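You operate a simulated robot arm through the tools that you are given. There is no shell and no other tool. Be economical: measure what you need, move in short steps, check, and stop when the job is done.

Carry out the task below with a simulated two-armed robot. There is one attempt and no reset: what you move stays moved.

## Task
Pick up the purple brush with one hand, pass it to the other hand and put it on the shelf under the tile bench. Put the mug from the top shelf of the ware rack on the middle of the steel counter. Take the jar on the top of the sieve bench and put it away on the shelf under the tile bench. Take the cones from the top of the sieve bench and leave it on the middle of the steel counter. Open the steel table drawer, take the blue scoop and leave it in the inside the steel table drawer and shut the drawer again. Put the black plug from the middle of the bucket bench on the top of the mill bench. Put the medium post on the top of the glazing bench away on the top of the steel rack. Put the short post from the top of the glazing bench on the top of the green wheel. Fetch the white float and stand it on the top of the side table. The order is free. Set down upright: mug, jar, cones, plug, short post, white float.

It is judged by the outcome, as a careful person would: the job done as asked, and still so three seconds after it is handed in. It fails if anything else is knocked over, pushed out of place, dropped, spilled or broken.

## Robot
Two 6-joint arms with two-finger grippers on one trunk, on a base that drives. Base frame: it is fixed to the floor where the robot stands at the start and does not move with it; the origin is under the middle of the robot, x ahead of it, y to its left, z up. Lengths are in mm, angles in degrees, forces in N, time in s.
The left shoulder is at the start at [60, 143, 875], the right one opposite. With the tool pointing down near the work surface each hand reaches from about 100 to 640 mm from the robot's upright axis, wherever it stands, measured 20 degrees to its own side. Places, roughly: blue scoop [-750, 4250, 750]; cones [-2250, 3500, 750]; inside the steel table drawer [800, 4200, 600]; jar [-2000, 3250, 750]; medium post [750, 750, 750]; middle of the steel counter [-2200, 1100, 900]; mug [-500, -2250, 1500]; plug [750, 2250, 500]; purple brush (3x3x14 cm) [700, 100, 900]; shelf under the tile bench [3000, 700, 200]; short post [750, 500, 750]; steel table drawer [800, 4100, 600]; top of the green wheel [900, -700, 900]; top of the mill bench [-200, 4300, 800]; top of the side table [-2400, -900, 900]; top of the steel rack [3100, 3100, 900]; white float [-2000, 1250, 1000]. Payload 2.45 kg a hand.
The TCP of each hand is the grasp point between the finger pads, 26 mm short of the fingertips. In the tool frame z runs along the fingers and y along their closing line. Largest opening 96 mm; the body of the gripper starts 69 mm behind the TCP.
Orientation is told as [roll, pitch, yaw] about the base's x, y, z axes, in that order, counted from this pose: with the fingers straight down and closing along the base's y, the tool's x points along the base's -x, its y along +y and its z along -z.

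## Interface
- The arms move only by the tool jog_arm. It takes "left_deltas", "right_deltas" or both (then of equal length, played together; a hand with none holds still); each is a list of rows, each a list of 6 numbers: the shift along the tool's x, y, z in units of 40 mm (1.0 is 40 mm), then the turn, a rotation vector about the tool's x, y, z in units of 4 degrees (1.0 is 4 degrees). In form: [[x, y, z, rx, ry, rz], ...]. A call has 1 to 12 rows; each row shifts and turns the commanded pose from where the row before left it, along the tool's axes as they then stand. "left_jaw" and "right_jaw" are, for a hand that has rows, the finger opening in mm, from 0 to 96, set as the call begins (left out, the last holds). A call with a number of a shift or a turn outside -1 to 1 is refused whole. Each row takes 0.2 s and may step no farther than 50 mm and 8.6 degrees from the row before; otherwise, or with a gripper value out of range, the whole call is refused. Where a pose cannot be reached the arm comes as near as it can. A force on the tool above 40 N (or 10 N above the force at the start of the call, whichever is more), or a blocked arm, ends the call early, and 0.2 s more pass. Each finger halts on what it meets, pressing with about 21 N; the grip force reading is that of the motor and also rises with nothing between the fingers. The clock runs only during rows and for 0.2 s after the last one: add rows that do not move to give the fingers time. The reply holds the time, the measured pose of the TCP, the force on the tool along the base axes, the opening and the grip force, in the units named above and with some noise, with the torque about the TCP (base axes, N m) and any sound that the robot's microphone picked up.
- Cameras (640 x 400 px; columns grow to the right, rows downward): "scene" is now at [128.2, 56.8, 1482.2]; the picture's right is [0.55, -0.83, -0.00], its down [-0.63, -0.42, -0.65] and it looks along [0.54, 0.36, -0.76] (base axes); focal length 264 px, centre (320, 200). "left" rides on the left gripper at [82, -3, -98] in its tool frame; the picture's right is [0.04, 1.00, 0.00], its down [-0.73, 0.03, -0.68] and it looks along [-0.68, 0.03, 0.73] (tool axes); focal length 256 px, centre (320, 200). "right" rides on the right gripper at [82, 3, -98] in its tool frame; the picture's right is [-0.04, 1.00, 0.00], its down [-0.73, -0.03, -0.68] and it looks along [-0.68, -0.03, 0.73] (tool axes); focal length 256 px, centre (320, 200). There is no depth. A picture from a camera that has moved, and an enlarged one, comes with that camera's place and axes in the base frame and with its lens. The place of the scene camera against the robot may be out by one fixed shift of up to 18 mm in any direction.
- capture(camera): a new picture of that camera. The clock stands still meanwhile.
- raise_lower(by): slides the trunk up (or, below 0, down) by that many mm; the arms and the scene camera ride with it, the base frame stays. It gives what a move gives, with no picture.
- roll_base(legs): drives the robot by 1 to 6 legs, each [ahead, turn to the left] in mm and degrees, along the robot's own axes; the way and the turn of a leg run together, so that a leg with both is an arc; at most 1500 mm and 180 degrees a leg. The arms and the cameras ride along, it lands a little off, and it stops where it bumps. It gives what a move gives.
- turn_head(pan, tilt): turns the head with the scene camera to pan (to the left, within 86 degrees either way) and tilt (down, from -29 to 69), counted from straight ahead of the robot. It gives what a move gives.
- enlarge(camera, box): a new picture of the part [left, top, right, bottom] of that camera's present view, enlarged. The clock stands still meanwhile.
- close_job(): hands the job in; it is judged then, once.

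Work in short steps. Places have to be worked out from the pictures, the camera data and where the tool is seen: move nearer, look again, correct. Check each grasp and each placing, and mend what went wrong. You have 535 turns and 336 pictures in all, those below and enlarged ones among them. Open the grippers and draw the arms clear of the work before you hand the job in, unless the task says otherwise; then end with one line.

The tools are called after "Emit:" by a JSON object that holds its "method" and its "body". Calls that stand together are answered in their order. jog_arm: Moves the arms, as the interface text tells. Its arguments: {"type":"object","properties":{"left_deltas":{"type":"array","items":{"type":"array","items":{"type":"number"}}},"left_jaw":{"type":"number"},"right_deltas":{"type":"array","items":{"type":"array","items":{"type":"number"}}},"right_jaw":{"type":"number"}},"required":[]} The other tools are called the same way: raise_lower (by) slides the trunk up or down; roll_base (legs) drives the base; turn_head (pan, tilt) turns the head that bears the scene camera; capture (camera) takes a picture; enlarge (camera, box) takes an enlarged picture of a part of a camera's view; close_job () hands the job in.

At the start:

```text
time_s: 0.0
left_position: [408.8, 402.7, 1113.3]
left_tcp_rot: [0.0, 0.0, -0.2]
left_ft_force: [-0.5, 1.1, -0.4]
left_ft_torque: [0.01, -0.02, -0.02]
left_finger_gap: 96.0
left_grasp_force: 0.2
right_position: [302.8, 13.7, 1140.5]
right_tcp_rot: [0.1, 0.0, -0.3]
right_ft_force: [-0.6, -0.2, 0.1]
right_ft_torque: [-0.02, 0.02, -0.01]
right_finger_gap: 96.2
right_grasp_force: 0.0
trunk travel left (down, up): [-500.0, 90.0]
robot x, y, heading: [-1.0, -0.7, 0.0]
head pan, tilt: [33.5, 49.6]
```

scene: 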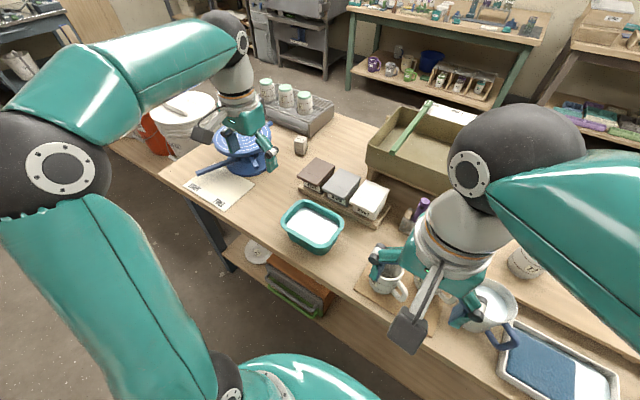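
right: 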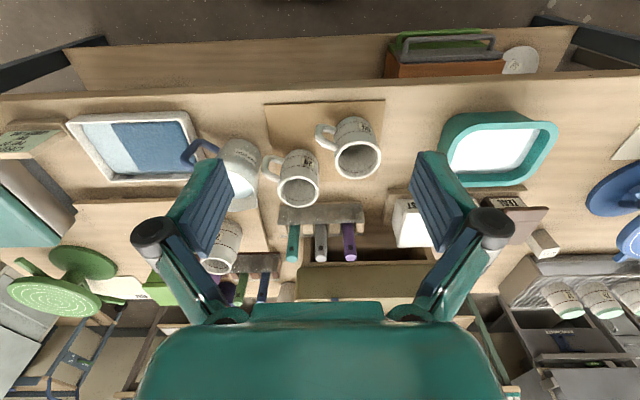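
left: 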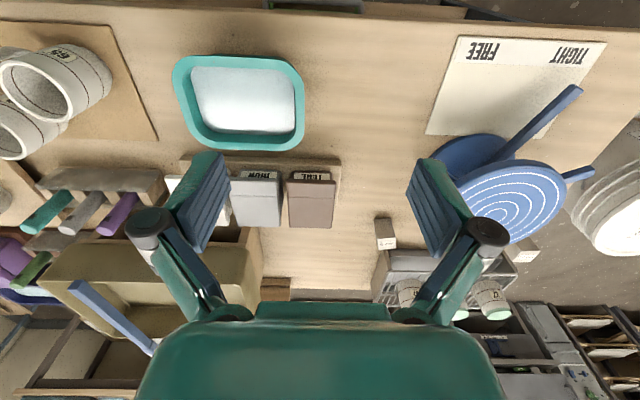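

I'll look at the bench ahead first, to identify the brush and the posts.

Emit:
{"method": "enlarge", "body": {"camera": "right", "box": [160, 90, 560, 340]}}

Emit:
{"method": "enlarge", "body": {"camera": "left", "box": [240, 140, 640, 390]}}

Emit:
{"method": "turn_head", "body": {"pan": 0, "tilt": 30}}

Emit:
{"method": "capture", "body": {"camera": "scene"}}

```text
1.60 times, centred on (360, 215) of right
camera zoom: at [222.2, 15.7, 1238.3], right [0.04, 1.0, 0.0], down [0.73, -0.03, 0.68], along [0.68, -0.03, -0.73], focal length 410 px, centre (256, 176)
```

zoom: 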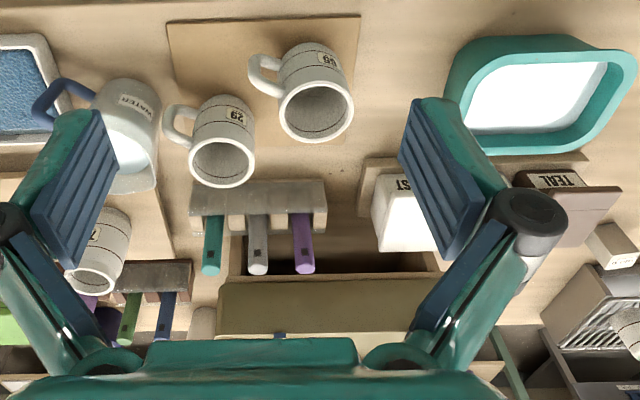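

```text
1.60 times, centred on (440, 265) of left
camera zoom: at [324.7, 399.5, 1209.7], right [-0.04, 1.0, 0.0], down [0.73, 0.03, 0.68], along [0.68, 0.03, -0.73], focal length 410 px, centre (128, 96)
```

zoom: 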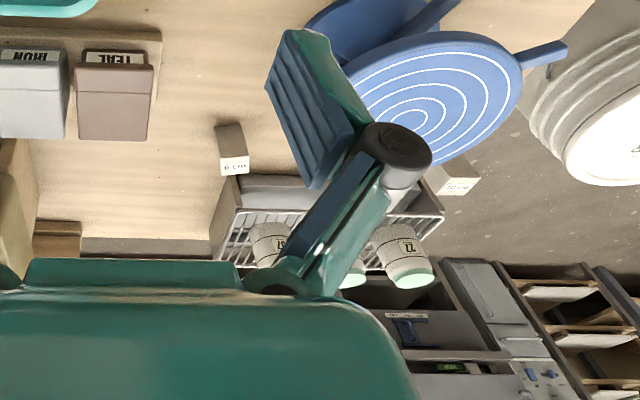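

```text
time_s: 1.0
left_position: [408.3, 403.0, 1113.0]
left_tcp_rot: [0.0, 0.0, -0.2]
left_ft_force: [-1.0, -0.8, -0.6]
left_ft_torque: [-0.01, 0.01, -0.01]
left_finger_gap: 96.0
left_grasp_force: 0.0
right_position: [303.8, 12.1, 1140.1]
right_tcp_rot: [0.0, 0.1, -0.1]
right_ft_force: [0.6, 1.0, -0.3]
right_ft_torque: [0.01, 0.0, 0.0]
right_finger_gap: 96.0
right_grasp_force: 0.1
trunk travel left (down, up): [-500.0, 90.0]
robot x, y, heading: [-1.0, -3.6, -0.1]
head pan, tilt: [0.0, 30.0]
```

```text
330 pictures are left
camera scene: at [154.1, 14.1, 1511.0], right [0.0, -1.0, 0.0], down [-0.5, 0.0, -0.87], along [0.87, 0.0, -0.5], focal length 264 px, centre (320, 200)
```

scene: 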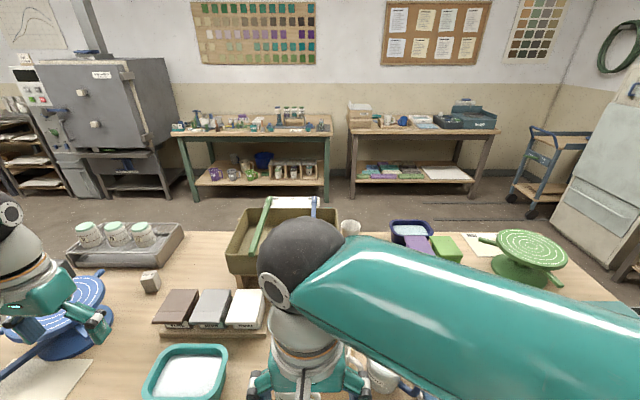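

Brushes stand upright in a slotted block near (655, 60). I drive forward a little so the right hand can reach it, then look again.

Emit:
{"method": "roll_base", "body": {"legs": [[100, 0]]}}

Emit:
{"method": "capture", "body": {"camera": "right"}}

Emit:
{"method": "capture", "body": {"camera": "left"}}

```text
time_s: 2.1
left_position: [509.8, 403.9, 1111.4]
left_tcp_rot: [0.0, 0.0, 0.1]
left_ft_force: [0.7, -0.1, -0.6]
left_ft_torque: [0.02, 0.07, 0.04]
left_finger_gap: 96.1
left_grasp_force: 0.0
right_position: [406.7, 13.2, 1139.3]
right_tcp_rot: [0.0, 0.1, 0.1]
right_ft_force: [0.6, -0.3, 0.2]
right_ft_torque: [0.01, 0.07, 0.0]
right_finger_gap: 96.2
right_grasp_force: 0.0
trunk travel left (down, up): [-500.0, 90.0]
robot x, y, heading: [98.7, 1.4, 0.2]
head pan, tilt: [0.0, 30.0]
```

```text
329 pictures are left
camera right: at [326.1, 16.5, 1238.3], right [0.04, 1.0, 0.0], down [0.74, -0.03, 0.68], along [0.68, -0.03, -0.74], focal length 256 px, centre (320, 200)
```

right: 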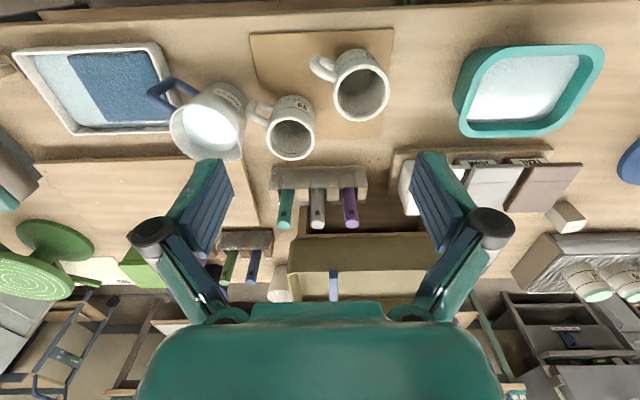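

```text
328 pictures are left
camera left: at [426.9, 400.7, 1209.4], right [-0.04, 1.0, 0.0], down [0.74, 0.03, 0.68], along [0.68, 0.03, -0.74], focal length 256 px, centre (320, 200)
```

left: 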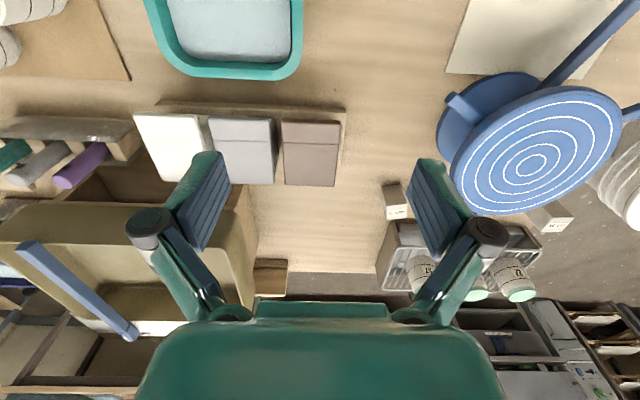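

Triangulating: purple handle top is about (654, 58, 940). I'll bring the right hand above it, jaws at 52, and look.

Emit:
{"method": "jog_arm", "body": {"right_deltas": [[-0.887, 0.16, 0.5, 0, 0, 0], [-0.887, 0.16, 0.5, 0, 0, 0], [-0.887, 0.16, 0.5, 0, 0, 0], [-0.887, 0.16, 0.5, 0, 0, 0], [-0.887, 0.16, 0.5, 0, 0, 0], [-0.887, 0.16, 0.5, 0, 0, 0], [-0.887, 0.16, 0.5, 0, 0, 0], [0, 0, 0, 0, 0, 0]], "right_jaw": 52}}

Emit:
{"method": "capture", "body": {"camera": "right"}}

```text
time_s: 4.0
left_position: [507.6, 403.0, 1113.9]
left_tcp_rot: [-0.1, 0.0, 0.1]
left_ft_force: [0.2, 0.9, 0.2]
left_ft_torque: [0.0, 0.01, 0.02]
left_finger_gap: 95.9
left_grasp_force: 0.1
right_position: [654.0, 59.5, 1002.2]
right_tcp_rot: [-0.1, 0.0, 0.1]
right_ft_force: [-0.6, 0.9, 0.8]
right_ft_torque: [-0.03, -0.02, -0.02]
right_finger_gap: 51.9
right_grasp_force: 0.1
trunk travel left (down, up): [-500.0, 90.0]
robot x, y, heading: [102.6, -0.6, 0.3]
head pan, tilt: [0.0, 30.0]
```

```text
327 pictures are left
camera right: at [572.5, 62.6, 1101.0], right [0.04, 1.0, 0.0], down [0.73, -0.03, 0.68], along [0.68, -0.03, -0.73], focal length 256 px, centre (320, 200)
```

right: 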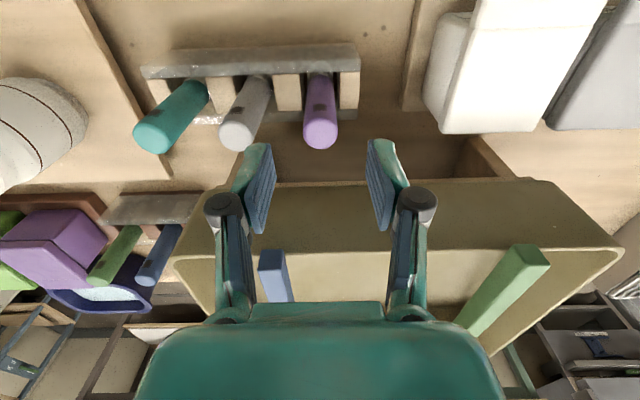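

Well aligned; cap at about (660, 59). Descend to z≈912 and close.

Emit:
{"method": "jog_arm", "body": {"right_deltas": [[-0.07, 0, 0.6, 0, 0, 0], [-0.08, 0, 0.6, 0, 0, 0], [0, 0, 0.55, 0, 0, 0], [0, 0, 0.5, 0, 0, 0]], "right_jaw": 52}}

Emit:
{"method": "jog_arm", "body": {"right_deltas": [[0, 0, 0, 0, 0, 0], [0, 0, 0, 0, 0, 0], [0, 0, 0, 0, 0, 0]], "right_jaw": 5}}

Emit:
{"method": "capture", "body": {"camera": "right"}}

```text
time_s: 5.0
left_position: [508.9, 404.2, 1112.5]
left_tcp_rot: [0.0, 0.1, 0.0]
left_ft_force: [0.0, -0.3, -0.5]
left_ft_torque: [-0.04, 0.0, 0.03]
left_finger_gap: 96.0
left_grasp_force: 0.0
right_position: [659.8, 59.3, 911.6]
right_tcp_rot: [0.0, 0.0, 0.1]
right_ft_force: [-0.9, -0.1, -0.3]
right_ft_torque: [-0.01, 0.0, 0.0]
right_finger_gap: 51.9
right_grasp_force: 0.0
trunk travel left (down, up): [-500.0, 90.0]
robot x, y, heading: [102.4, 0.1, 0.3]
head pan, tilt: [0.0, 30.0]
```

```text
time_s: 5.8
left_position: [508.4, 404.5, 1112.8]
left_tcp_rot: [0.0, 0.1, 0.2]
left_ft_force: [-1.0, 0.5, 0.4]
left_ft_torque: [0.0, 0.0, 0.01]
left_finger_gap: 96.0
left_grasp_force: 0.1
right_position: [659.1, 59.8, 910.8]
right_tcp_rot: [-0.1, 0.1, 0.1]
right_ft_force: [-0.4, 0.0, 0.3]
right_ft_torque: [0.0, 0.0, -0.05]
right_finger_gap: 23.8
right_grasp_force: 20.5
trunk travel left (down, up): [-500.0, 90.0]
robot x, y, heading: [102.8, -0.5, 0.1]
head pan, tilt: [0.0, 30.0]
```

```text
326 pictures are left
camera right: at [578.1, 62.4, 1010.6], right [0.04, 1.0, 0.0], down [0.73, -0.03, 0.68], along [0.68, -0.03, -0.73], focal length 256 px, centre (320, 200)
```

right: 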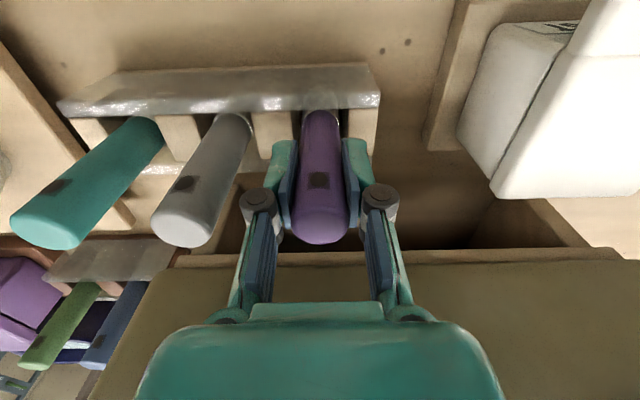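

Gripped (gap 23.8). Lift straight up, out of the block.

Emit:
{"method": "jog_arm", "body": {"right_deltas": [[0, 0, -0.8, 0, 0, 0], [0, 0, -1, 0, 0, 0], [0, 0, -1, 0, 0, 0], [0, 0, -1, 0, 0, 0], [0, 0, -0.9, 0, 0, 0], [0, 0, 0, 0, 0, 0]]}}

Emit:
{"method": "capture", "body": {"camera": "right"}}

Emit:
{"method": "capture", "body": {"camera": "left"}}

```text
time_s: 7.2
left_position: [508.0, 403.3, 1112.8]
left_tcp_rot: [0.0, 0.1, 0.1]
left_ft_force: [-0.6, -0.7, -0.4]
left_ft_torque: [0.0, 0.01, -0.01]
left_finger_gap: 96.0
left_grasp_force: 0.1
right_position: [652.3, 54.3, 1092.9]
right_tcp_rot: [0.0, 0.0, 0.1]
right_ft_force: [0.8, -0.3, -0.7]
right_ft_torque: [-0.04, 0.01, -0.04]
right_finger_gap: 23.8
right_grasp_force: 21.1
right hand out of reach, approached as far as the arm can: row 5
trunk travel left (down, up): [-500.0, 90.0]
robot x, y, heading: [98.3, -0.8, 0.6]
head pan, tilt: [0.0, 30.0]
```

```text
325 pictures are left
camera right: at [571.0, 58.2, 1190.6], right [0.04, 1.0, 0.0], down [0.73, -0.03, 0.68], along [0.68, -0.03, -0.74], focal length 256 px, centre (320, 200)
```

right: 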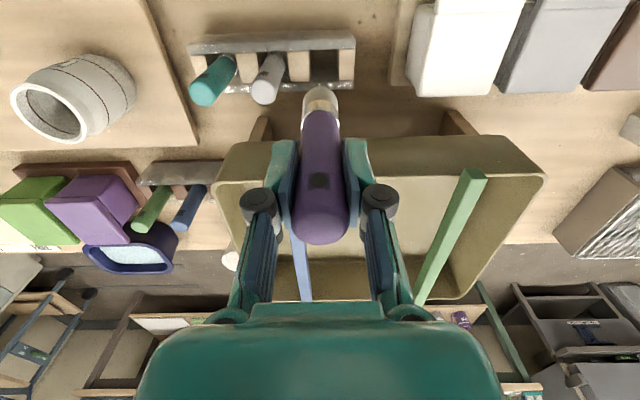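

```text
324 pictures are left
camera left: at [425.6, 401.1, 1210.1], right [-0.04, 1.0, 0.0], down [0.73, 0.03, 0.68], along [0.68, 0.03, -0.74], focal length 256 px, centre (320, 200)
```

left: 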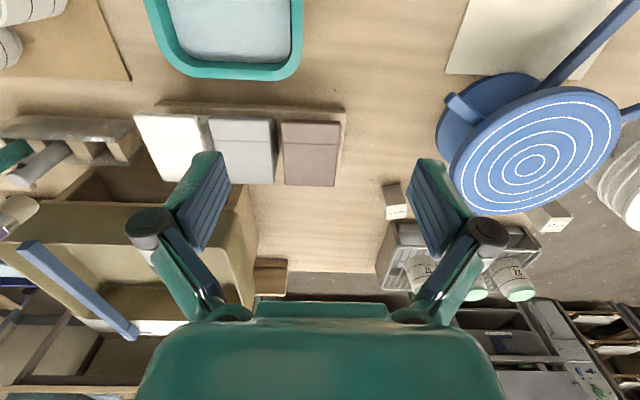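

Brush is free, bristles down. Bring the right hand back to about (560,100) while I start pitching the left hand to point forward.

Emit:
{"method": "jog_arm", "body": {"right_deltas": [[0.19, 0.096, 0, 0, 0, 0], [0.19, 0.096, 0, 0, 0, 0], [0.19, 0.096, 0, 0, 0, 0], [0.19, 0.096, 0, 0, 0, 0], [0.19, 0.096, 0, 0, 0, 0], [0.19, 0.096, 0, 0, 0, 0], [0.19, 0.096, 0, 0, 0, 0], [0.19, 0.096, 0, 0, 0, 0], [0.19, 0.096, 0, 0, 0, 0], [0.19, 0.096, 0, 0, 0, 0], [0.19, 0.096, 0, 0, 0, 0], [0.19, 0.096, 0, 0, 0, 0]], "left_deltas": [[0, 0, 0, 0, -1, 0], [0, 0, 0, 0, -1, 0], [0, 0, 0, 0, -1, 0], [0, 0, 0, 0, -1, 0], [0, 0, 0, 0, -1, 0], [0, 0, 0, 0, -1, 0], [0, 0, 0, 0, -1, 0], [0, 0, 0, 0, -1, 0], [0, 0, 0, 0, -1, 0], [0, 0, 0, 0, -1, 0], [0, 0, 0, 0, -1, 0], [0, 0, 0, 0, -1, 0]]}}

Emit:
{"method": "jog_arm", "body": {"left_deltas": [[0, 0, 0, 0, -1, 0], [0, 0, 0, 0, -1, 0], [0, 0, 0, 0, -1, 0], [0, 0, 0, 0, -1, 0], [0, 0, 0, 0, -1, 0], [0, 0, 0, 0, -1, 0], [0, 0, 0, 0, -1, 0], [0, 0, 0, 0, -1, 0], [0, 0, 0, 0, -1, 0], [0, 0, 0, 0, -1, 0], [0, 0, 0, 0, -0.5, 0]], "left_jaw": 70}}

Emit:
{"method": "capture", "body": {"camera": "left"}}

Emit:
{"method": "capture", "body": {"camera": "scene"}}

```text
time_s: 9.8
left_position: [507.4, 402.9, 1114.1]
left_tcp_rot: [0.0, -48.1, 0.1]
left_ft_force: [-0.3, 0.2, 0.0]
left_ft_torque: [-0.03, 0.0, 0.01]
left_finger_gap: 95.9
left_grasp_force: 0.1
right_position: [560.8, 99.4, 1093.3]
right_tcp_rot: [0.0, 0.1, -0.1]
right_ft_force: [0.3, -0.1, -0.9]
right_ft_torque: [0.04, 0.02, 0.0]
right_finger_gap: 23.8
right_grasp_force: 21.1
trunk travel left (down, up): [-500.0, 90.0]
robot x, y, heading: [103.3, -3.3, 0.3]
head pan, tilt: [0.0, 30.0]
```

```text
time_s: 12.2
left_position: [508.9, 404.6, 1114.5]
left_tcp_rot: [-36.7, -90.0, 36.7]
left_ft_force: [0.1, -0.5, -0.1]
left_ft_torque: [-0.02, -0.01, -0.02]
left_finger_gap: 70.2
left_grasp_force: 0.2
right_position: [559.2, 100.4, 1091.7]
right_tcp_rot: [0.0, 0.0, 0.1]
right_ft_force: [0.3, -0.3, -0.8]
right_ft_torque: [-0.03, 0.03, 0.03]
right_finger_gap: 23.8
right_grasp_force: 21.1
trunk travel left (down, up): [-500.0, 90.0]
robot x, y, heading: [97.5, 0.5, 0.4]
head pan, tilt: [0.0, 30.0]
```

```text
323 pictures are left
camera left: at [408.8, 400.8, 1030.9], right [0.0, 1.0, -0.04], down [-0.68, 0.03, 0.73], along [0.73, 0.03, 0.68], focal length 256 px, centre (320, 200)
```

left: 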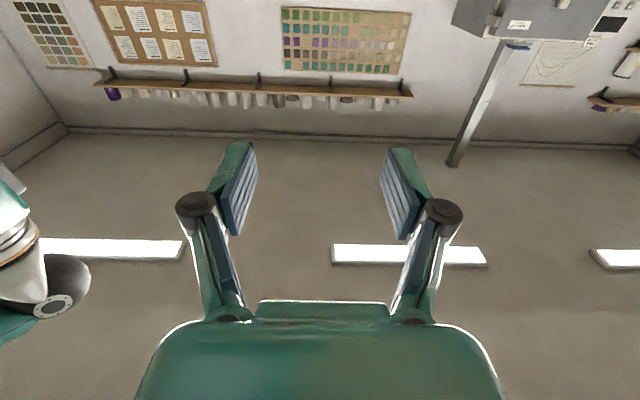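

```text
322 pictures are left
camera scene: at [256.0, 14.7, 1511.1], right [0.0, -1.0, 0.0], down [-0.5, 0.0, -0.87], along [0.87, 0.0, -0.5], focal length 264 px, centre (320, 200)
```

scene: 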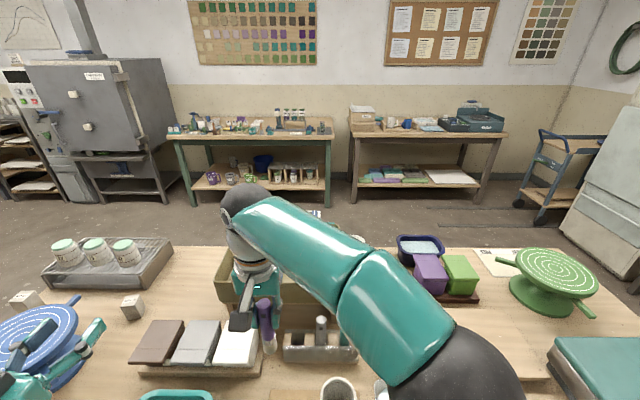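

Next I move the left hand behind the brush's lower half, at about (440,100,1032), jaws 70.

Emit:
{"method": "jog_arm", "body": {"left_deltas": [[0.256, -0.95, -0.22, 0, 0, 0], [0.256, -0.95, -0.22, 0, 0, 0], [0.256, -0.95, -0.22, 0, 0, 0], [0.256, -0.95, -0.22, 0, 0, 0], [0.256, -0.95, -0.22, 0, 0, 0], [0.256, -0.95, -0.22, 0, 0, 0], [0.256, -0.95, -0.22, 0, 0, 0], [0.256, -0.95, -0.22, 0, 0, 0], [0, 0, 0, 0, 0, 0]]}}

Emit:
{"method": "capture", "body": {"camera": "left"}}

Emit:
{"method": "capture", "body": {"camera": "right"}}

```text
time_s: 14.2
left_position: [549.9, 340.5, 1145.4]
left_tcp_rot: [-42.9, -89.8, 42.7]
left_ft_force: [-0.5, -0.2, 0.4]
left_ft_torque: [0.03, 0.03, -0.02]
left_finger_gap: 70.2
left_grasp_force: 0.0
left hand out of reach, approached as far as the arm can: row 1, 2, 3, 4, 5, 6, 7, 8
right_position: [559.8, 100.7, 1093.1]
right_tcp_rot: [0.0, 0.0, 0.1]
right_ft_force: [0.5, 0.0, -1.0]
right_ft_torque: [-0.02, 0.0, -0.02]
right_finger_gap: 23.7
right_grasp_force: 20.8
trunk travel left (down, up): [-500.0, 90.0]
robot x, y, heading: [102.8, -1.1, 0.3]
head pan, tilt: [0.0, 30.0]
```

```text
321 pictures are left
camera left: at [448.3, 337.1, 1063.4], right [0.0, 1.0, -0.04], down [-0.68, 0.03, 0.74], along [0.74, 0.03, 0.68], focal length 256 px, centre (320, 200)
```

left: 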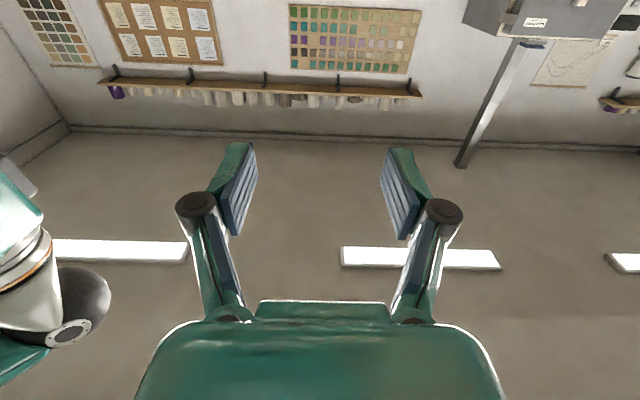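

```text
320 pictures are left
camera right: at [478.6, 103.5, 1191.5], right [0.04, 1.0, 0.0], down [0.73, -0.03, 0.68], along [0.68, -0.03, -0.73], focal length 256 px, centre (320, 200)
```

right: 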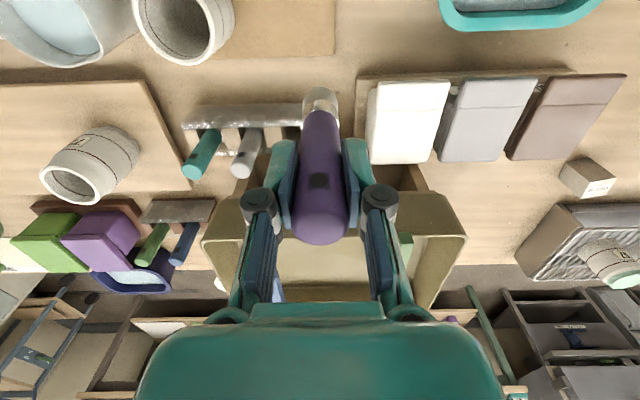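

The left hand cannot fold that close. I'll yaw it to point toward the right instead, so it approaches the brush from the left.

Emit:
{"method": "jog_arm", "body": {"left_deltas": [[0, 0, 0, 1, 0, 0], [0, 0, 0, 1, 0, 0], [0, 0, 0, 1, 0, 0], [0, 0, 0, 1, 0, 0], [0, 0, 0, 1, 0, 0], [0, 0, 0, 1, 0, 0], [0, 0, 0, 1, 0, 0], [0, 0, 0, 1, 0, 0], [0, 0, 0, 1, 0, 0], [0, 0, 0, 1, 0, 0], [0, 0, 0, 1, 0, 0], [0, 0, 0, 1, 0, 0]]}}

```text
time_s: 16.8
left_position: [546.1, 337.8, 1145.8]
left_tcp_rot: [-50.2, -89.8, 2.2]
left_ft_force: [-0.8, 1.3, -0.1]
left_ft_torque: [-0.01, 0.03, -0.02]
left_finger_gap: 70.1
left_grasp_force: 0.0
right_position: [560.2, 100.5, 1093.6]
right_tcp_rot: [0.0, 0.1, 0.2]
right_ft_force: [-0.5, 0.4, -1.1]
right_ft_torque: [0.0, -0.03, -0.01]
right_finger_gap: 23.8
right_grasp_force: 20.7
trunk travel left (down, up): [-500.0, 90.0]
robot x, y, heading: [103.6, 3.2, 0.3]
head pan, tilt: [0.0, 30.0]
```

Rotate 12° more and move to the pre-handover spot (495,213,1032).

Emit:
{"method": "jog_arm", "body": {"left_deltas": [[0, 0, 0, 1, 0, 0], [0, 0, 0, 1, 0, 0], [0, 0, 0, 1, 0, 0], [0.57, -0.533, 0.414, 0, 0, 0], [0.57, -0.533, 0.414, 0, 0, 0], [0.57, -0.533, 0.414, 0, 0, 0], [0.57, -0.533, 0.414, 0, 0, 0], [0.57, -0.533, 0.414, 0, 0, 0], [0, 0, 0, 0, 0, 0]], "left_jaw": 80}}

Emit:
{"method": "capture", "body": {"camera": "left"}}

Emit:
{"method": "capture", "body": {"camera": "right"}}

```text
time_s: 18.8
left_position: [494.5, 213.7, 1031.4]
left_tcp_rot: [-32.9, -90.0, -27.2]
left_ft_force: [0.0, -0.9, 0.5]
left_ft_torque: [-0.01, 0.03, -0.03]
left_finger_gap: 79.9
left_grasp_force: 0.1
right_position: [559.5, 100.1, 1092.7]
right_tcp_rot: [0.0, 0.0, 0.1]
right_ft_force: [0.4, 0.5, 0.6]
right_ft_torque: [0.01, 0.0, 0.01]
right_finger_gap: 23.9
right_grasp_force: 21.3
trunk travel left (down, up): [-500.0, 90.0]
robot x, y, heading: [101.7, -1.0, 0.2]
head pan, tilt: [0.0, 30.0]
```

```text
319 pictures are left
camera left: at [441.2, 297.6, 948.7], right [0.86, 0.5, -0.04], down [-0.31, 0.6, 0.73], along [0.39, -0.62, 0.68], focal length 256 px, centre (320, 200)
```

left: 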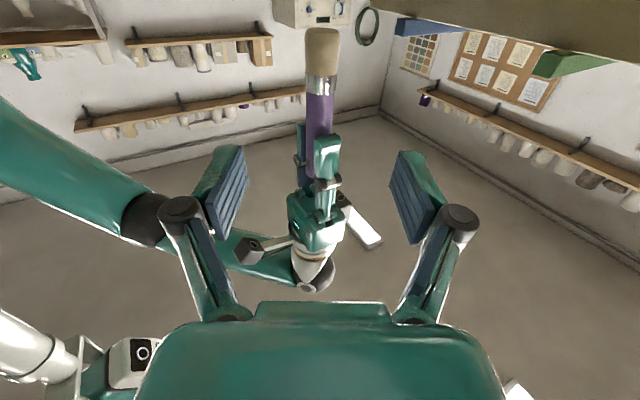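

```text
318 pictures are left
camera right: at [478.2, 103.4, 1191.7], right [0.04, 1.0, 0.0], down [0.73, -0.03, 0.68], along [0.68, -0.03, -0.73], focal length 256 px, centre (320, 200)
```

right: 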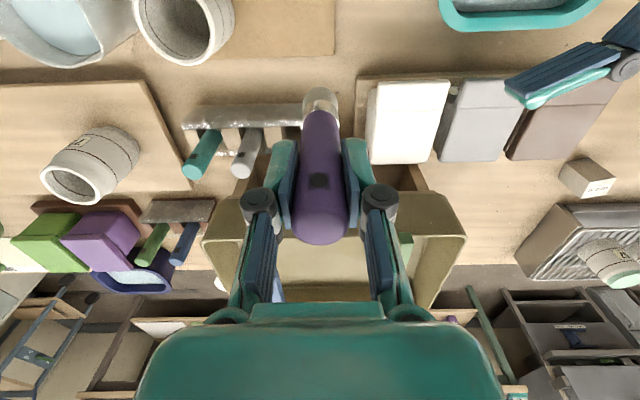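

Brush is centred between the left fingers. Advance 130 mm and close the left hand.

Emit:
{"method": "jog_arm", "body": {"left_deltas": [[0, 0, 0.8, 0, 0, 0], [0, 0, 0.8, 0, 0, 0], [0, 0, 0.8, 0, 0, 0], [0, 0, 0.8, 0, 0, 0], [0, 0, 0, 0, 0, 0]]}}

Emit:
{"method": "jog_arm", "body": {"left_deltas": [[0, 0, 0, 0, 0, 0], [0, 0, 0, 0, 0, 0], [0, 0, 0, 0, 0, 0], [0, 0, 0, 0, 0, 0]], "left_jaw": 5}}

Emit:
{"method": "capture", "body": {"camera": "left"}}

```text
time_s: 19.9
left_position: [561.9, 102.4, 1031.3]
left_tcp_rot: [-32.7, -90.1, -27.1]
left_ft_force: [0.1, -0.5, 0.1]
left_ft_torque: [0.0, 0.02, -0.04]
left_finger_gap: 80.1
left_grasp_force: 0.0
right_position: [559.0, 101.1, 1093.7]
right_tcp_rot: [0.1, 0.1, 0.2]
right_ft_force: [0.1, -0.1, 0.3]
right_ft_torque: [0.02, -0.02, -0.01]
right_finger_gap: 23.8
right_grasp_force: 20.8
trunk travel left (down, up): [-500.0, 90.0]
robot x, y, heading: [98.2, -2.2, 0.4]
head pan, tilt: [0.0, 30.0]
```

```text
time_s: 20.9
left_position: [561.0, 101.4, 1033.6]
left_tcp_rot: [-36.3, -89.9, -23.7]
left_ft_force: [-9.3, -3.8, 0.3]
left_ft_torque: [0.2, -0.5, -0.01]
left_finger_gap: 22.3
left_grasp_force: 20.8
right_position: [560.9, 101.0, 1093.7]
right_tcp_rot: [0.1, -0.1, 0.0]
right_ft_force: [8.5, 4.8, -1.6]
right_ft_torque: [0.09, -0.09, -0.01]
right_finger_gap: 23.7
right_grasp_force: 20.8
trunk travel left (down, up): [-500.0, 90.0]
robot x, y, heading: [98.0, -1.8, 0.4]
head pan, tilt: [0.0, 30.0]
```

```text
317 pictures are left
camera left: at [507.4, 186.2, 949.9], right [0.87, 0.5, -0.04], down [-0.31, 0.6, 0.73], along [0.39, -0.62, 0.68], focal length 256 px, centre (320, 200)
```

left: 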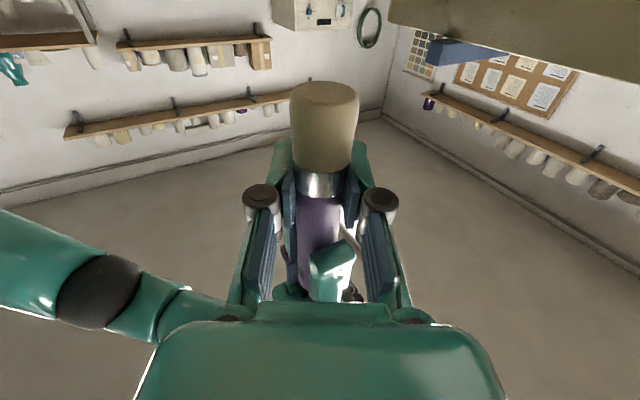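

Left holds the brush. Release the right and raise it.

Emit:
{"method": "jog_arm", "body": {"right_deltas": [[0, 0, 0, 0, 0, 0], [0, 0, 0, 0, 0, 0], [0, 0, -0.7, 0, 0, 0], [0, 0, -0.9, 0, 0, 0], [0, 0, -0.5, 0, 0, 0], [0.8, 0, 0, 0, 0, 0], [0.8, -0.5, 0, 0, 0, 0], [0.8, -0.5, 0, 0, 0, 0]], "right_jaw": 80}}

Emit:
{"method": "capture", "body": {"camera": "right"}}

```text
time_s: 22.8
left_position: [562.3, 102.0, 1032.3]
left_tcp_rot: [-43.0, -89.9, -16.8]
left_ft_force: [0.6, -0.2, 0.5]
left_ft_torque: [-0.01, 0.01, -0.03]
left_finger_gap: 22.0
left_grasp_force: 21.1
right_position: [466.3, 61.9, 1177.7]
right_tcp_rot: [0.0, 0.2, 0.2]
right_ft_force: [0.0, -0.5, -0.3]
right_ft_torque: [0.06, 0.07, -0.01]
right_finger_gap: 80.0
right_grasp_force: 0.1
trunk travel left (down, up): [-500.0, 90.0]
robot x, y, heading: [98.5, 0.5, 0.3]
head pan, tilt: [0.0, 30.0]
```

```text
316 pictures are left
camera right: at [384.7, 65.0, 1276.3], right [0.04, 1.0, 0.0], down [0.73, -0.03, 0.68], along [0.68, -0.03, -0.74], focal length 256 px, centre (320, 200)
```

right: 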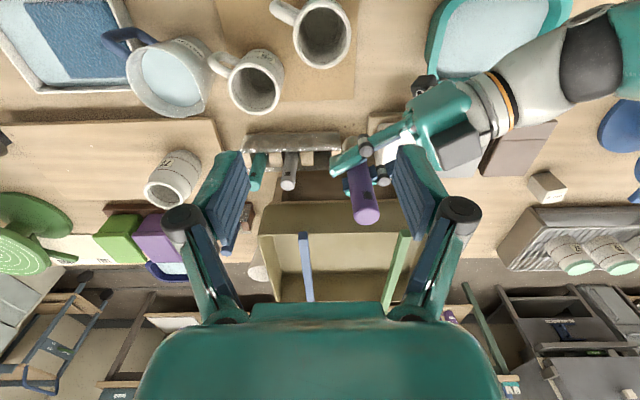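

Handover done. Tuck the left hand with the brush back to its side, and move the right hand back as well, so I can inspect the posts.

Emit:
{"method": "jog_arm", "body": {"left_deltas": [[-0.243, 0.096, -0.95, 0, 0, 0], [-0.243, 0.096, -0.95, 0, 0, 0], [-0.243, 0.096, -0.95, 0, 0, 0], [-0.243, 0.096, -0.95, 0, 0, 0], [-0.243, 0.096, -0.95, 0, 0, 0], [-0.243, 0.096, -0.95, 0, 0, 0], [-0.243, 0.096, -0.95, 0, 0, 0]]}}

Emit:
{"method": "turn_head", "body": {"pan": 40, "tilt": 35}}

Emit:
{"method": "capture", "body": {"camera": "scene"}}

Emit:
{"method": "capture", "body": {"camera": "right"}}

```text
time_s: 24.4
left_position: [448.6, 346.8, 1097.2]
left_tcp_rot: [-60.6, -89.8, 0.6]
left_ft_force: [0.1, 0.3, -0.1]
left_ft_torque: [0.0, -0.01, -0.03]
left_finger_gap: 22.1
left_grasp_force: 21.0
right_position: [464.5, 63.1, 1178.4]
right_tcp_rot: [-0.1, 0.0, 0.1]
right_ft_force: [-0.1, 0.1, -0.2]
right_ft_torque: [-0.01, -0.02, -0.01]
right_finger_gap: 80.0
right_grasp_force: 0.2
trunk travel left (down, up): [-500.0, 90.0]
robot x, y, heading: [105.5, -2.6, 0.2]
head pan, tilt: [0.0, 30.0]
```

```text
time_s: 25.4
left_position: [449.4, 346.2, 1096.5]
left_tcp_rot: [-73.9, -90.0, 14.1]
left_ft_force: [0.1, -1.1, -0.8]
left_ft_torque: [-0.03, -0.01, 0.01]
left_finger_gap: 22.1
left_grasp_force: 20.5
right_position: [464.7, 61.8, 1178.8]
right_tcp_rot: [0.1, 0.0, 0.1]
right_ft_force: [-0.1, -0.6, -0.2]
right_ft_torque: [0.0, 0.0, -0.01]
right_finger_gap: 80.1
right_grasp_force: 0.0
trunk travel left (down, up): [-500.0, 90.0]
robot x, y, heading: [103.9, -1.1, 0.2]
head pan, tilt: [40.0, 35.0]
```

```text
315 pictures are left
camera scene: at [232.7, 71.1, 1503.3], right [0.65, -0.76, 0.0], down [-0.44, -0.37, -0.82], along [0.63, 0.53, -0.57], focal length 264 px, centre (320, 200)
```

scene: 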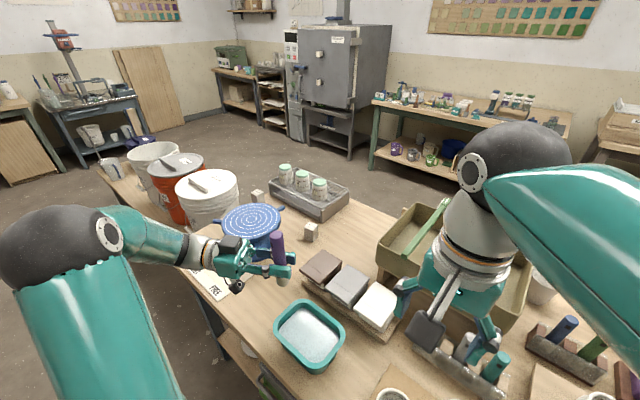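

```text
314 pictures are left
camera right: at [383.5, 65.6, 1277.0], right [0.04, 1.0, 0.0], down [0.73, -0.03, 0.68], along [0.68, -0.03, -0.73], focal length 256 px, centre (320, 200)
```

right: 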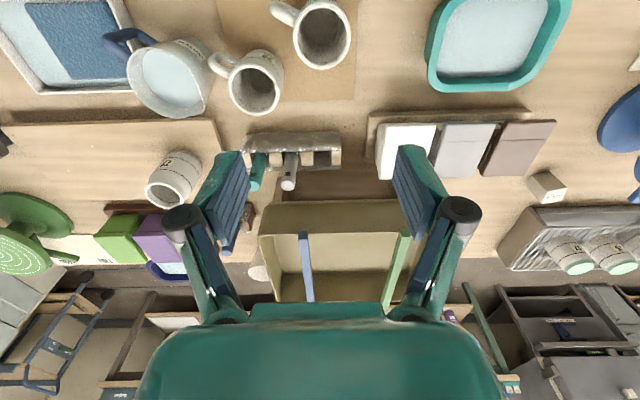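

Two posts: one right of the blue wheel, one behind it. I check the clearance between base and bench edge by looking down.

Emit:
{"method": "turn_head", "body": {"pan": 0, "tilt": 69}}

Emit:
{"method": "capture", "body": {"camera": "scene"}}

Emit:
{"method": "enlarge", "body": {"camera": "right", "box": [500, 140, 640, 228]}}

```text
time_s: 26.5
left_position: [450.8, 345.9, 1095.7]
left_tcp_rot: [-66.0, -89.9, 6.1]
left_ft_force: [-0.6, 0.5, -0.9]
left_ft_torque: [-0.02, -0.02, -0.01]
left_finger_gap: 22.1
left_grasp_force: 21.0
right_position: [465.9, 63.3, 1178.7]
right_tcp_rot: [0.0, 0.1, 0.1]
right_ft_force: [0.0, 0.1, -0.8]
right_ft_torque: [0.03, 0.0, 0.01]
right_finger_gap: 80.1
right_grasp_force: 0.1
trunk travel left (down, up): [-500.0, 90.0]
robot x, y, heading: [102.8, -0.5, 0.4]
head pan, tilt: [0.0, 68.8]
```

```text
313 pictures are left
camera scene: at [221.3, 14.5, 1459.7], right [0.01, -1.0, 0.0], down [-0.93, -0.01, -0.36], along [0.36, 0.0, -0.93], focal length 264 px, centre (320, 200)
```

scene: 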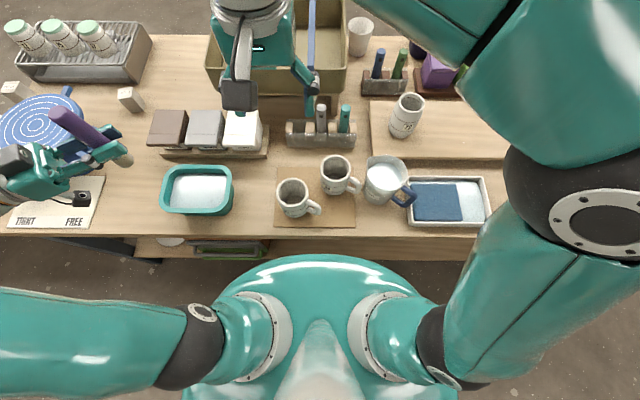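

```text
4.55 times, centred on (570, 184) of right
camera zoom: at [383.5, 65.6, 1277.0], right [0.04, 1.0, 0.0], down [0.73, -0.03, 0.68], along [0.68, -0.03, -0.73], focal length 1164 px, centre (-816, 273)
```

zoom: 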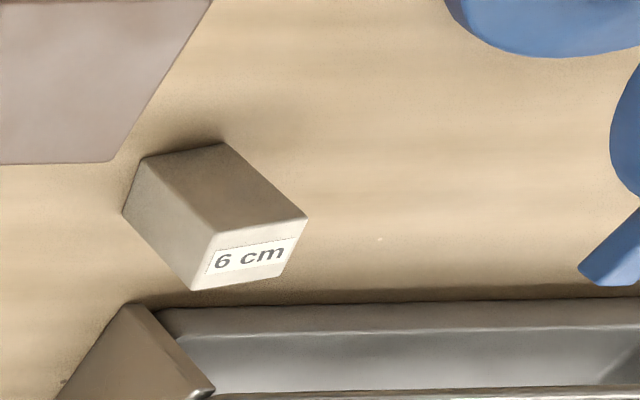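

The 6 cm post is the nearer one. I check the other post's label.

Emit:
{"method": "roll_base", "body": {"legs": [[-200, 0], [0, 90], [600, 0], [0, -90]]}}

Emit:
{"method": "turn_head", "body": {"pan": 0, "tilt": 45}}

Emit:
{"method": "capture", "body": {"camera": "scene"}}

Emit:
{"method": "capture", "body": {"camera": "right"}}

```text
time_s: 31.2
left_position: [-282.5, 454.4, 1096.5]
left_tcp_rot: [-111.9, -89.8, 119.8]
left_ft_force: [-0.2, 0.1, 0.0]
left_ft_torque: [0.0, -0.01, -0.01]
left_finger_gap: 21.9
left_grasp_force: 20.8
right_position: [-17.8, 361.7, 1177.3]
right_tcp_rot: [-0.3, 0.1, 68.5]
right_ft_force: [-0.2, 0.0, 0.2]
right_ft_torque: [-0.02, -0.06, -0.01]
right_finger_gap: 79.8
right_grasp_force: 0.1
trunk travel left (down, up): [-500.0, 90.0]
robot x, y, heading: [-61.0, -13.7, 69.7]
head pan, tilt: [0.0, 68.8]
stopped in leg 2: the robot was blocked; the commanded pose is now the measured one
```

```text
time_s: 32.1
left_position: [-282.4, 452.7, 1098.5]
left_tcp_rot: [-95.7, -89.8, 103.8]
left_ft_force: [0.1, -0.7, -0.2]
left_ft_torque: [-0.01, -0.02, 0.05]
left_finger_gap: 22.2
left_grasp_force: 21.0
right_position: [-16.6, 360.2, 1179.0]
right_tcp_rot: [-0.2, 0.1, 68.5]
right_ft_force: [0.6, 0.5, -0.4]
right_ft_torque: [-0.01, -0.02, -0.01]
right_finger_gap: 80.0
right_grasp_force: 0.0
trunk travel left (down, up): [-500.0, 90.0]
robot x, y, heading: [-59.3, -13.6, 69.8]
head pan, tilt: [0.0, 45.0]
```

```text
311 pictures are left
camera scene: at [-7.2, 132.6, 1488.4], right [0.94, -0.35, 0.0], down [-0.25, -0.66, -0.71], along [0.24, 0.66, -0.71], focal length 264 px, centre (320, 200)
```

scene: 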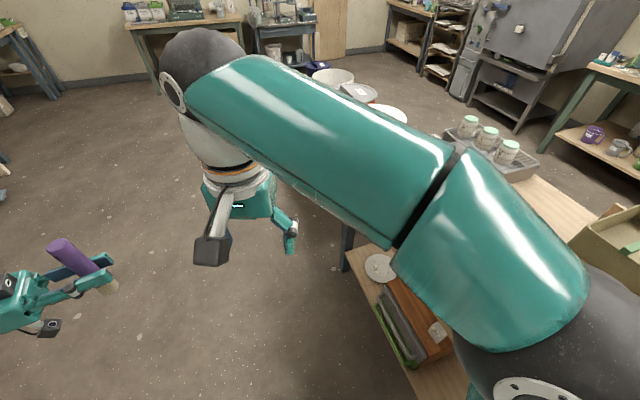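

```text
310 pictures are left
camera right: at [-50.1, 285.5, 1276.5], right [-0.91, 0.4, 0.0], down [0.29, 0.67, 0.68], along [0.28, 0.62, -0.74], focal length 256 px, centre (320, 200)
```

right: 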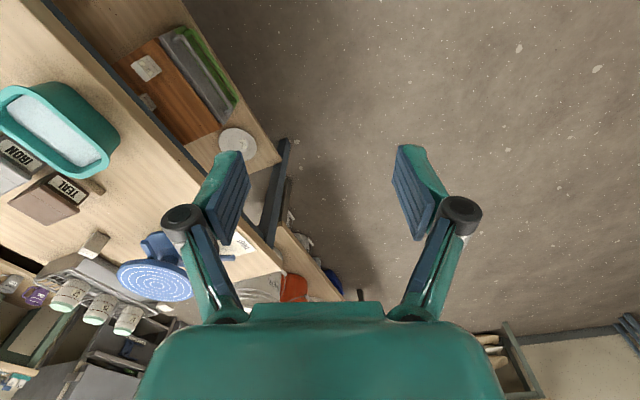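

Something blocked the turn — possibly the right elbow near the bench. I look to the right to check the bench.

Emit:
{"method": "turn_head", "body": {"pan": -70, "tilt": 45}}

Emit:
{"method": "capture", "body": {"camera": "scene"}}

```text
time_s: 33.5
left_position: [-282.3, 452.4, 1097.1]
left_tcp_rot: [-103.2, -89.9, 111.2]
left_ft_force: [-0.1, -0.1, -0.8]
left_ft_torque: [-0.01, 0.02, -0.02]
left_finger_gap: 22.1
left_grasp_force: 21.2
right_position: [-16.5, 359.1, 1178.3]
right_tcp_rot: [-0.1, 0.2, 68.6]
right_ft_force: [-0.7, 0.5, -0.6]
right_ft_torque: [-0.04, -0.05, -0.02]
right_finger_gap: 80.0
right_grasp_force: 0.0
trunk travel left (down, up): [-500.0, 90.0]
robot x, y, heading: [-59.7, -11.8, 69.5]
head pan, tilt: [-70.0, 45.0]
```

```text
309 pictures are left
camera scene: at [45.8, 55.8, 1488.5], right [0.0, -1.0, 0.0], down [-0.71, 0.0, -0.71], along [0.71, 0.0, -0.71], focal length 264 px, centre (320, 200)
```

scene: 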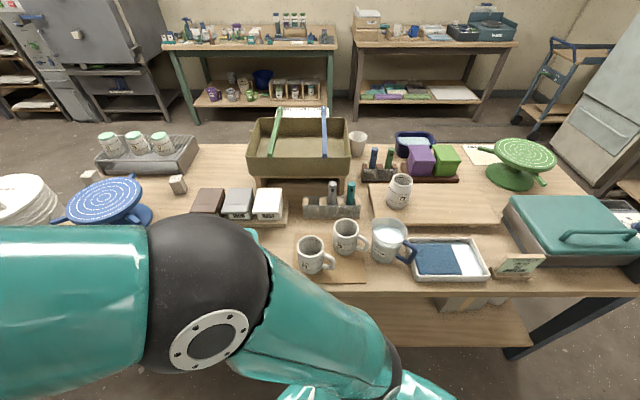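

Nothing is disturbed on the bench, but the big elbow is close to it. I'll turn back, reverse farther, then turn again.

Emit:
{"method": "roll_base", "body": {"legs": [[0, -69], [-400, 0]]}}

Emit:
{"method": "turn_head", "body": {"pan": 0, "tilt": 40}}

Emit:
{"method": "capture", "body": {"camera": "scene"}}

```text
time_s: 37.1
left_position: [289.7, 369.6, 1100.1]
left_tcp_rot: [36.4, -89.7, -95.5]
left_ft_force: [1.0, -1.0, -0.1]
left_ft_torque: [0.07, 0.03, -0.01]
left_finger_gap: 22.2
left_grasp_force: 21.0
right_position: [307.4, 89.3, 1179.4]
right_tcp_rot: [-0.1, 0.2, 1.4]
right_ft_force: [0.4, -0.9, -0.5]
right_ft_torque: [0.07, -0.03, -0.02]
right_finger_gap: 80.0
right_grasp_force: 0.1
trunk travel left (down, up): [-500.0, 90.0]
robot x, y, heading: [-55.0, 24.5, 2.4]
head pan, tilt: [-70.0, 45.0]
stopped in leg 1: the robot was blocked; the commanded pose is now the measured one
```

```text
time_s: 38.5
left_position: [290.9, 372.9, 1097.3]
left_tcp_rot: [-4.9, -90.0, -54.3]
left_ft_force: [0.1, -0.4, -0.6]
left_ft_torque: [-0.04, 0.02, 0.0]
left_finger_gap: 21.9
left_grasp_force: 21.0
right_position: [307.7, 91.5, 1178.1]
right_tcp_rot: [-0.2, 0.1, 1.4]
right_ft_force: [0.0, 0.9, 0.6]
right_ft_torque: [-0.01, 0.0, -0.04]
right_finger_gap: 79.8
right_grasp_force: 0.0
trunk travel left (down, up): [-500.0, 90.0]
robot x, y, heading: [-56.0, 24.1, 2.7]
head pan, tilt: [0.0, 40.0]
```

```text
308 pictures are left
camera scene: at [91.4, 44.5, 1495.7], right [0.04, -1.0, 0.0], down [-0.64, -0.03, -0.77], along [0.77, 0.03, -0.64], focal length 264 px, centre (320, 200)
```

scene: 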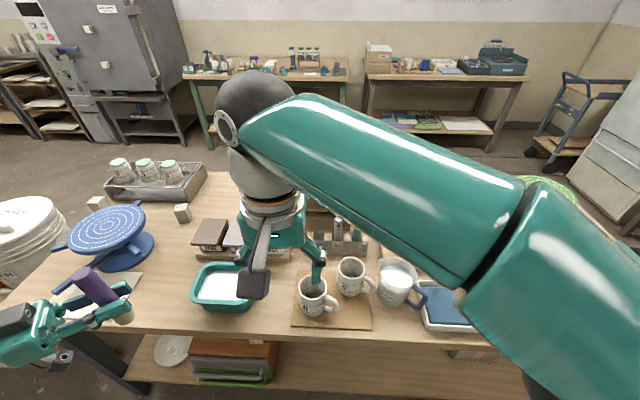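

Blocked again near the end, so something may be close behind or beside the base. I look to both sides and to the rear.

Emit:
{"method": "turn_head", "body": {"pan": 86, "tilt": 45}}

Emit:
{"method": "capture", "body": {"camera": "scene"}}

Emit:
{"method": "turn_head", "body": {"pan": -86, "tilt": 45}}

Emit:
{"method": "capture", "body": {"camera": "scene"}}

```text
time_s: 40.1
left_position: [290.4, 373.4, 1099.0]
left_tcp_rot: [-5.0, -89.9, -54.2]
left_ft_force: [0.0, -0.6, -0.8]
left_ft_torque: [-0.08, 0.04, -0.04]
left_finger_gap: 22.2
left_grasp_force: 21.1
right_position: [307.8, 92.7, 1178.5]
right_tcp_rot: [-0.3, 0.1, 1.4]
right_ft_force: [0.1, 0.2, 1.3]
right_ft_torque: [-0.01, 0.01, 0.01]
right_finger_gap: 80.1
right_grasp_force: 0.1
trunk travel left (down, up): [-500.0, 90.0]
robot x, y, heading: [-63.3, 25.4, 2.7]
head pan, tilt: [85.9, 45.0]
```

```text
307 pictures are left
camera scene: at [8.6, 121.9, 1488.5], right [1.0, -0.03, 0.0], down [-0.02, -0.71, -0.71], along [0.02, 0.71, -0.71], focal length 264 px, centre (320, 200)
```

scene: 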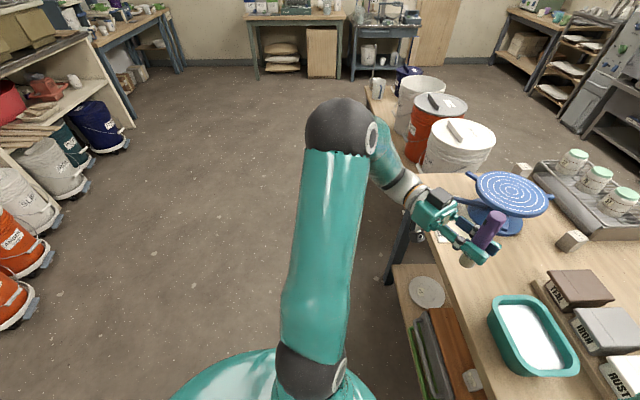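

```text
time_s: 42.7
left_position: [290.1, 371.5, 1098.5]
left_tcp_rot: [-5.1, -89.9, -54.0]
left_ft_force: [-0.3, -0.1, -0.6]
left_ft_torque: [0.0, 0.01, 0.04]
left_finger_gap: 22.0
left_grasp_force: 21.4
right_position: [308.3, 92.5, 1178.3]
right_tcp_rot: [-0.4, 0.1, 1.5]
right_ft_force: [0.2, 0.2, -1.1]
right_ft_torque: [-0.03, 0.01, 0.01]
right_finger_gap: 79.8
right_grasp_force: 0.0
trunk travel left (down, up): [-500.0, 90.0]
robot x, y, heading: [-57.2, 21.9, 2.7]
head pan, tilt: [-85.9, 45.0]
```

```text
306 pictures are left
camera scene: at [16.0, -40.2, 1488.5], right [-0.99, -0.12, 0.0], down [-0.08, 0.7, -0.71], along [0.08, -0.7, -0.71], focal length 264 px, centre (320, 200)
```

scene: 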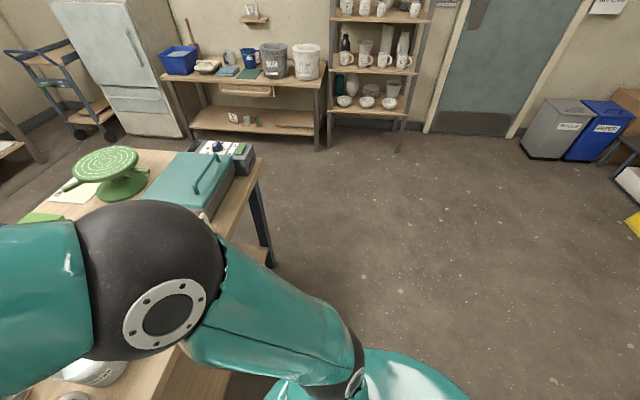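

The floor is clear; the right elbow hangs low over the bench near the jug. I raise the trunk 80 mm, then reverse straight out.

Emit:
{"method": "raise_lower", "body": {"by": 80}}

Emit:
{"method": "roll_base", "body": {"legs": [[-350, 0]]}}

Emit:
{"method": "turn_head", "body": {"pan": -15, "tilt": 40}}

Emit:
{"method": "capture", "body": {"camera": "scene"}}

```text
time_s: 43.9
left_position: [290.6, 372.0, 1178.0]
left_tcp_rot: [-17.6, -90.0, -41.7]
left_ft_force: [-0.3, 0.7, -1.1]
left_ft_torque: [0.01, 0.03, 0.01]
left_finger_gap: 21.9
left_grasp_force: 20.9
right_position: [307.9, 91.5, 1257.7]
right_tcp_rot: [-0.2, 0.1, 1.4]
right_ft_force: [-0.3, -0.4, 0.3]
right_ft_torque: [0.01, 0.02, 0.01]
right_finger_gap: 80.1
right_grasp_force: 0.2
trunk travel left (down, up): [-580.0, 10.0]
robot x, y, heading: [-59.0, 23.8, 2.3]
head pan, tilt: [-85.9, 45.0]
```

```text
time_s: 46.2
left_position: [-60.5, 357.2, 1179.3]
left_tcp_rot: [56.9, -90.0, -115.6]
left_ft_force: [-0.3, 0.7, 0.0]
left_ft_torque: [-0.01, -0.02, 0.0]
left_finger_gap: 21.9
left_grasp_force: 20.9
right_position: [-41.2, 77.4, 1257.5]
right_tcp_rot: [-0.3, 0.1, 1.7]
right_ft_force: [0.6, -0.1, 0.5]
right_ft_torque: [-0.01, -0.03, 0.01]
right_finger_gap: 80.0
right_grasp_force: 0.1
trunk travel left (down, up): [-580.0, 10.0]
robot x, y, heading: [-401.6, 5.0, 3.2]
head pan, tilt: [-85.9, 45.0]
```

```text
time_s: 47.6
left_position: [-59.4, 357.7, 1177.9]
left_tcp_rot: [-6.9, -90.0, -51.8]
left_ft_force: [1.6, 0.4, -0.1]
left_ft_torque: [0.02, -0.01, 0.02]
left_finger_gap: 22.2
left_grasp_force: 20.9
right_position: [-40.5, 78.1, 1258.5]
right_tcp_rot: [-0.3, 0.1, 1.6]
right_ft_force: [-0.3, 0.0, -0.2]
right_ft_torque: [0.01, -0.01, -0.01]
right_finger_gap: 80.2
right_grasp_force: 0.0
trunk travel left (down, up): [-580.0, 10.0]
robot x, y, heading: [-402.1, 7.5, 3.2]
head pan, tilt: [-15.0, 40.0]
```

```text
305 pictures are left
camera scene: at [-257.8, 7.0, 1575.7], right [-0.21, -0.98, 0.0], down [-0.63, 0.13, -0.77], along [0.75, -0.16, -0.64], focal length 264 px, centre (320, 200)
```

scene: 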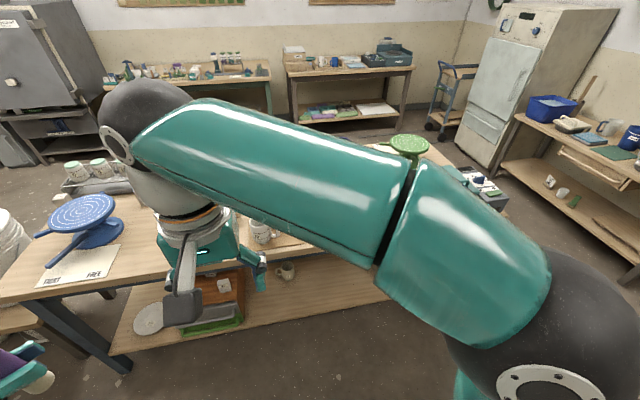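

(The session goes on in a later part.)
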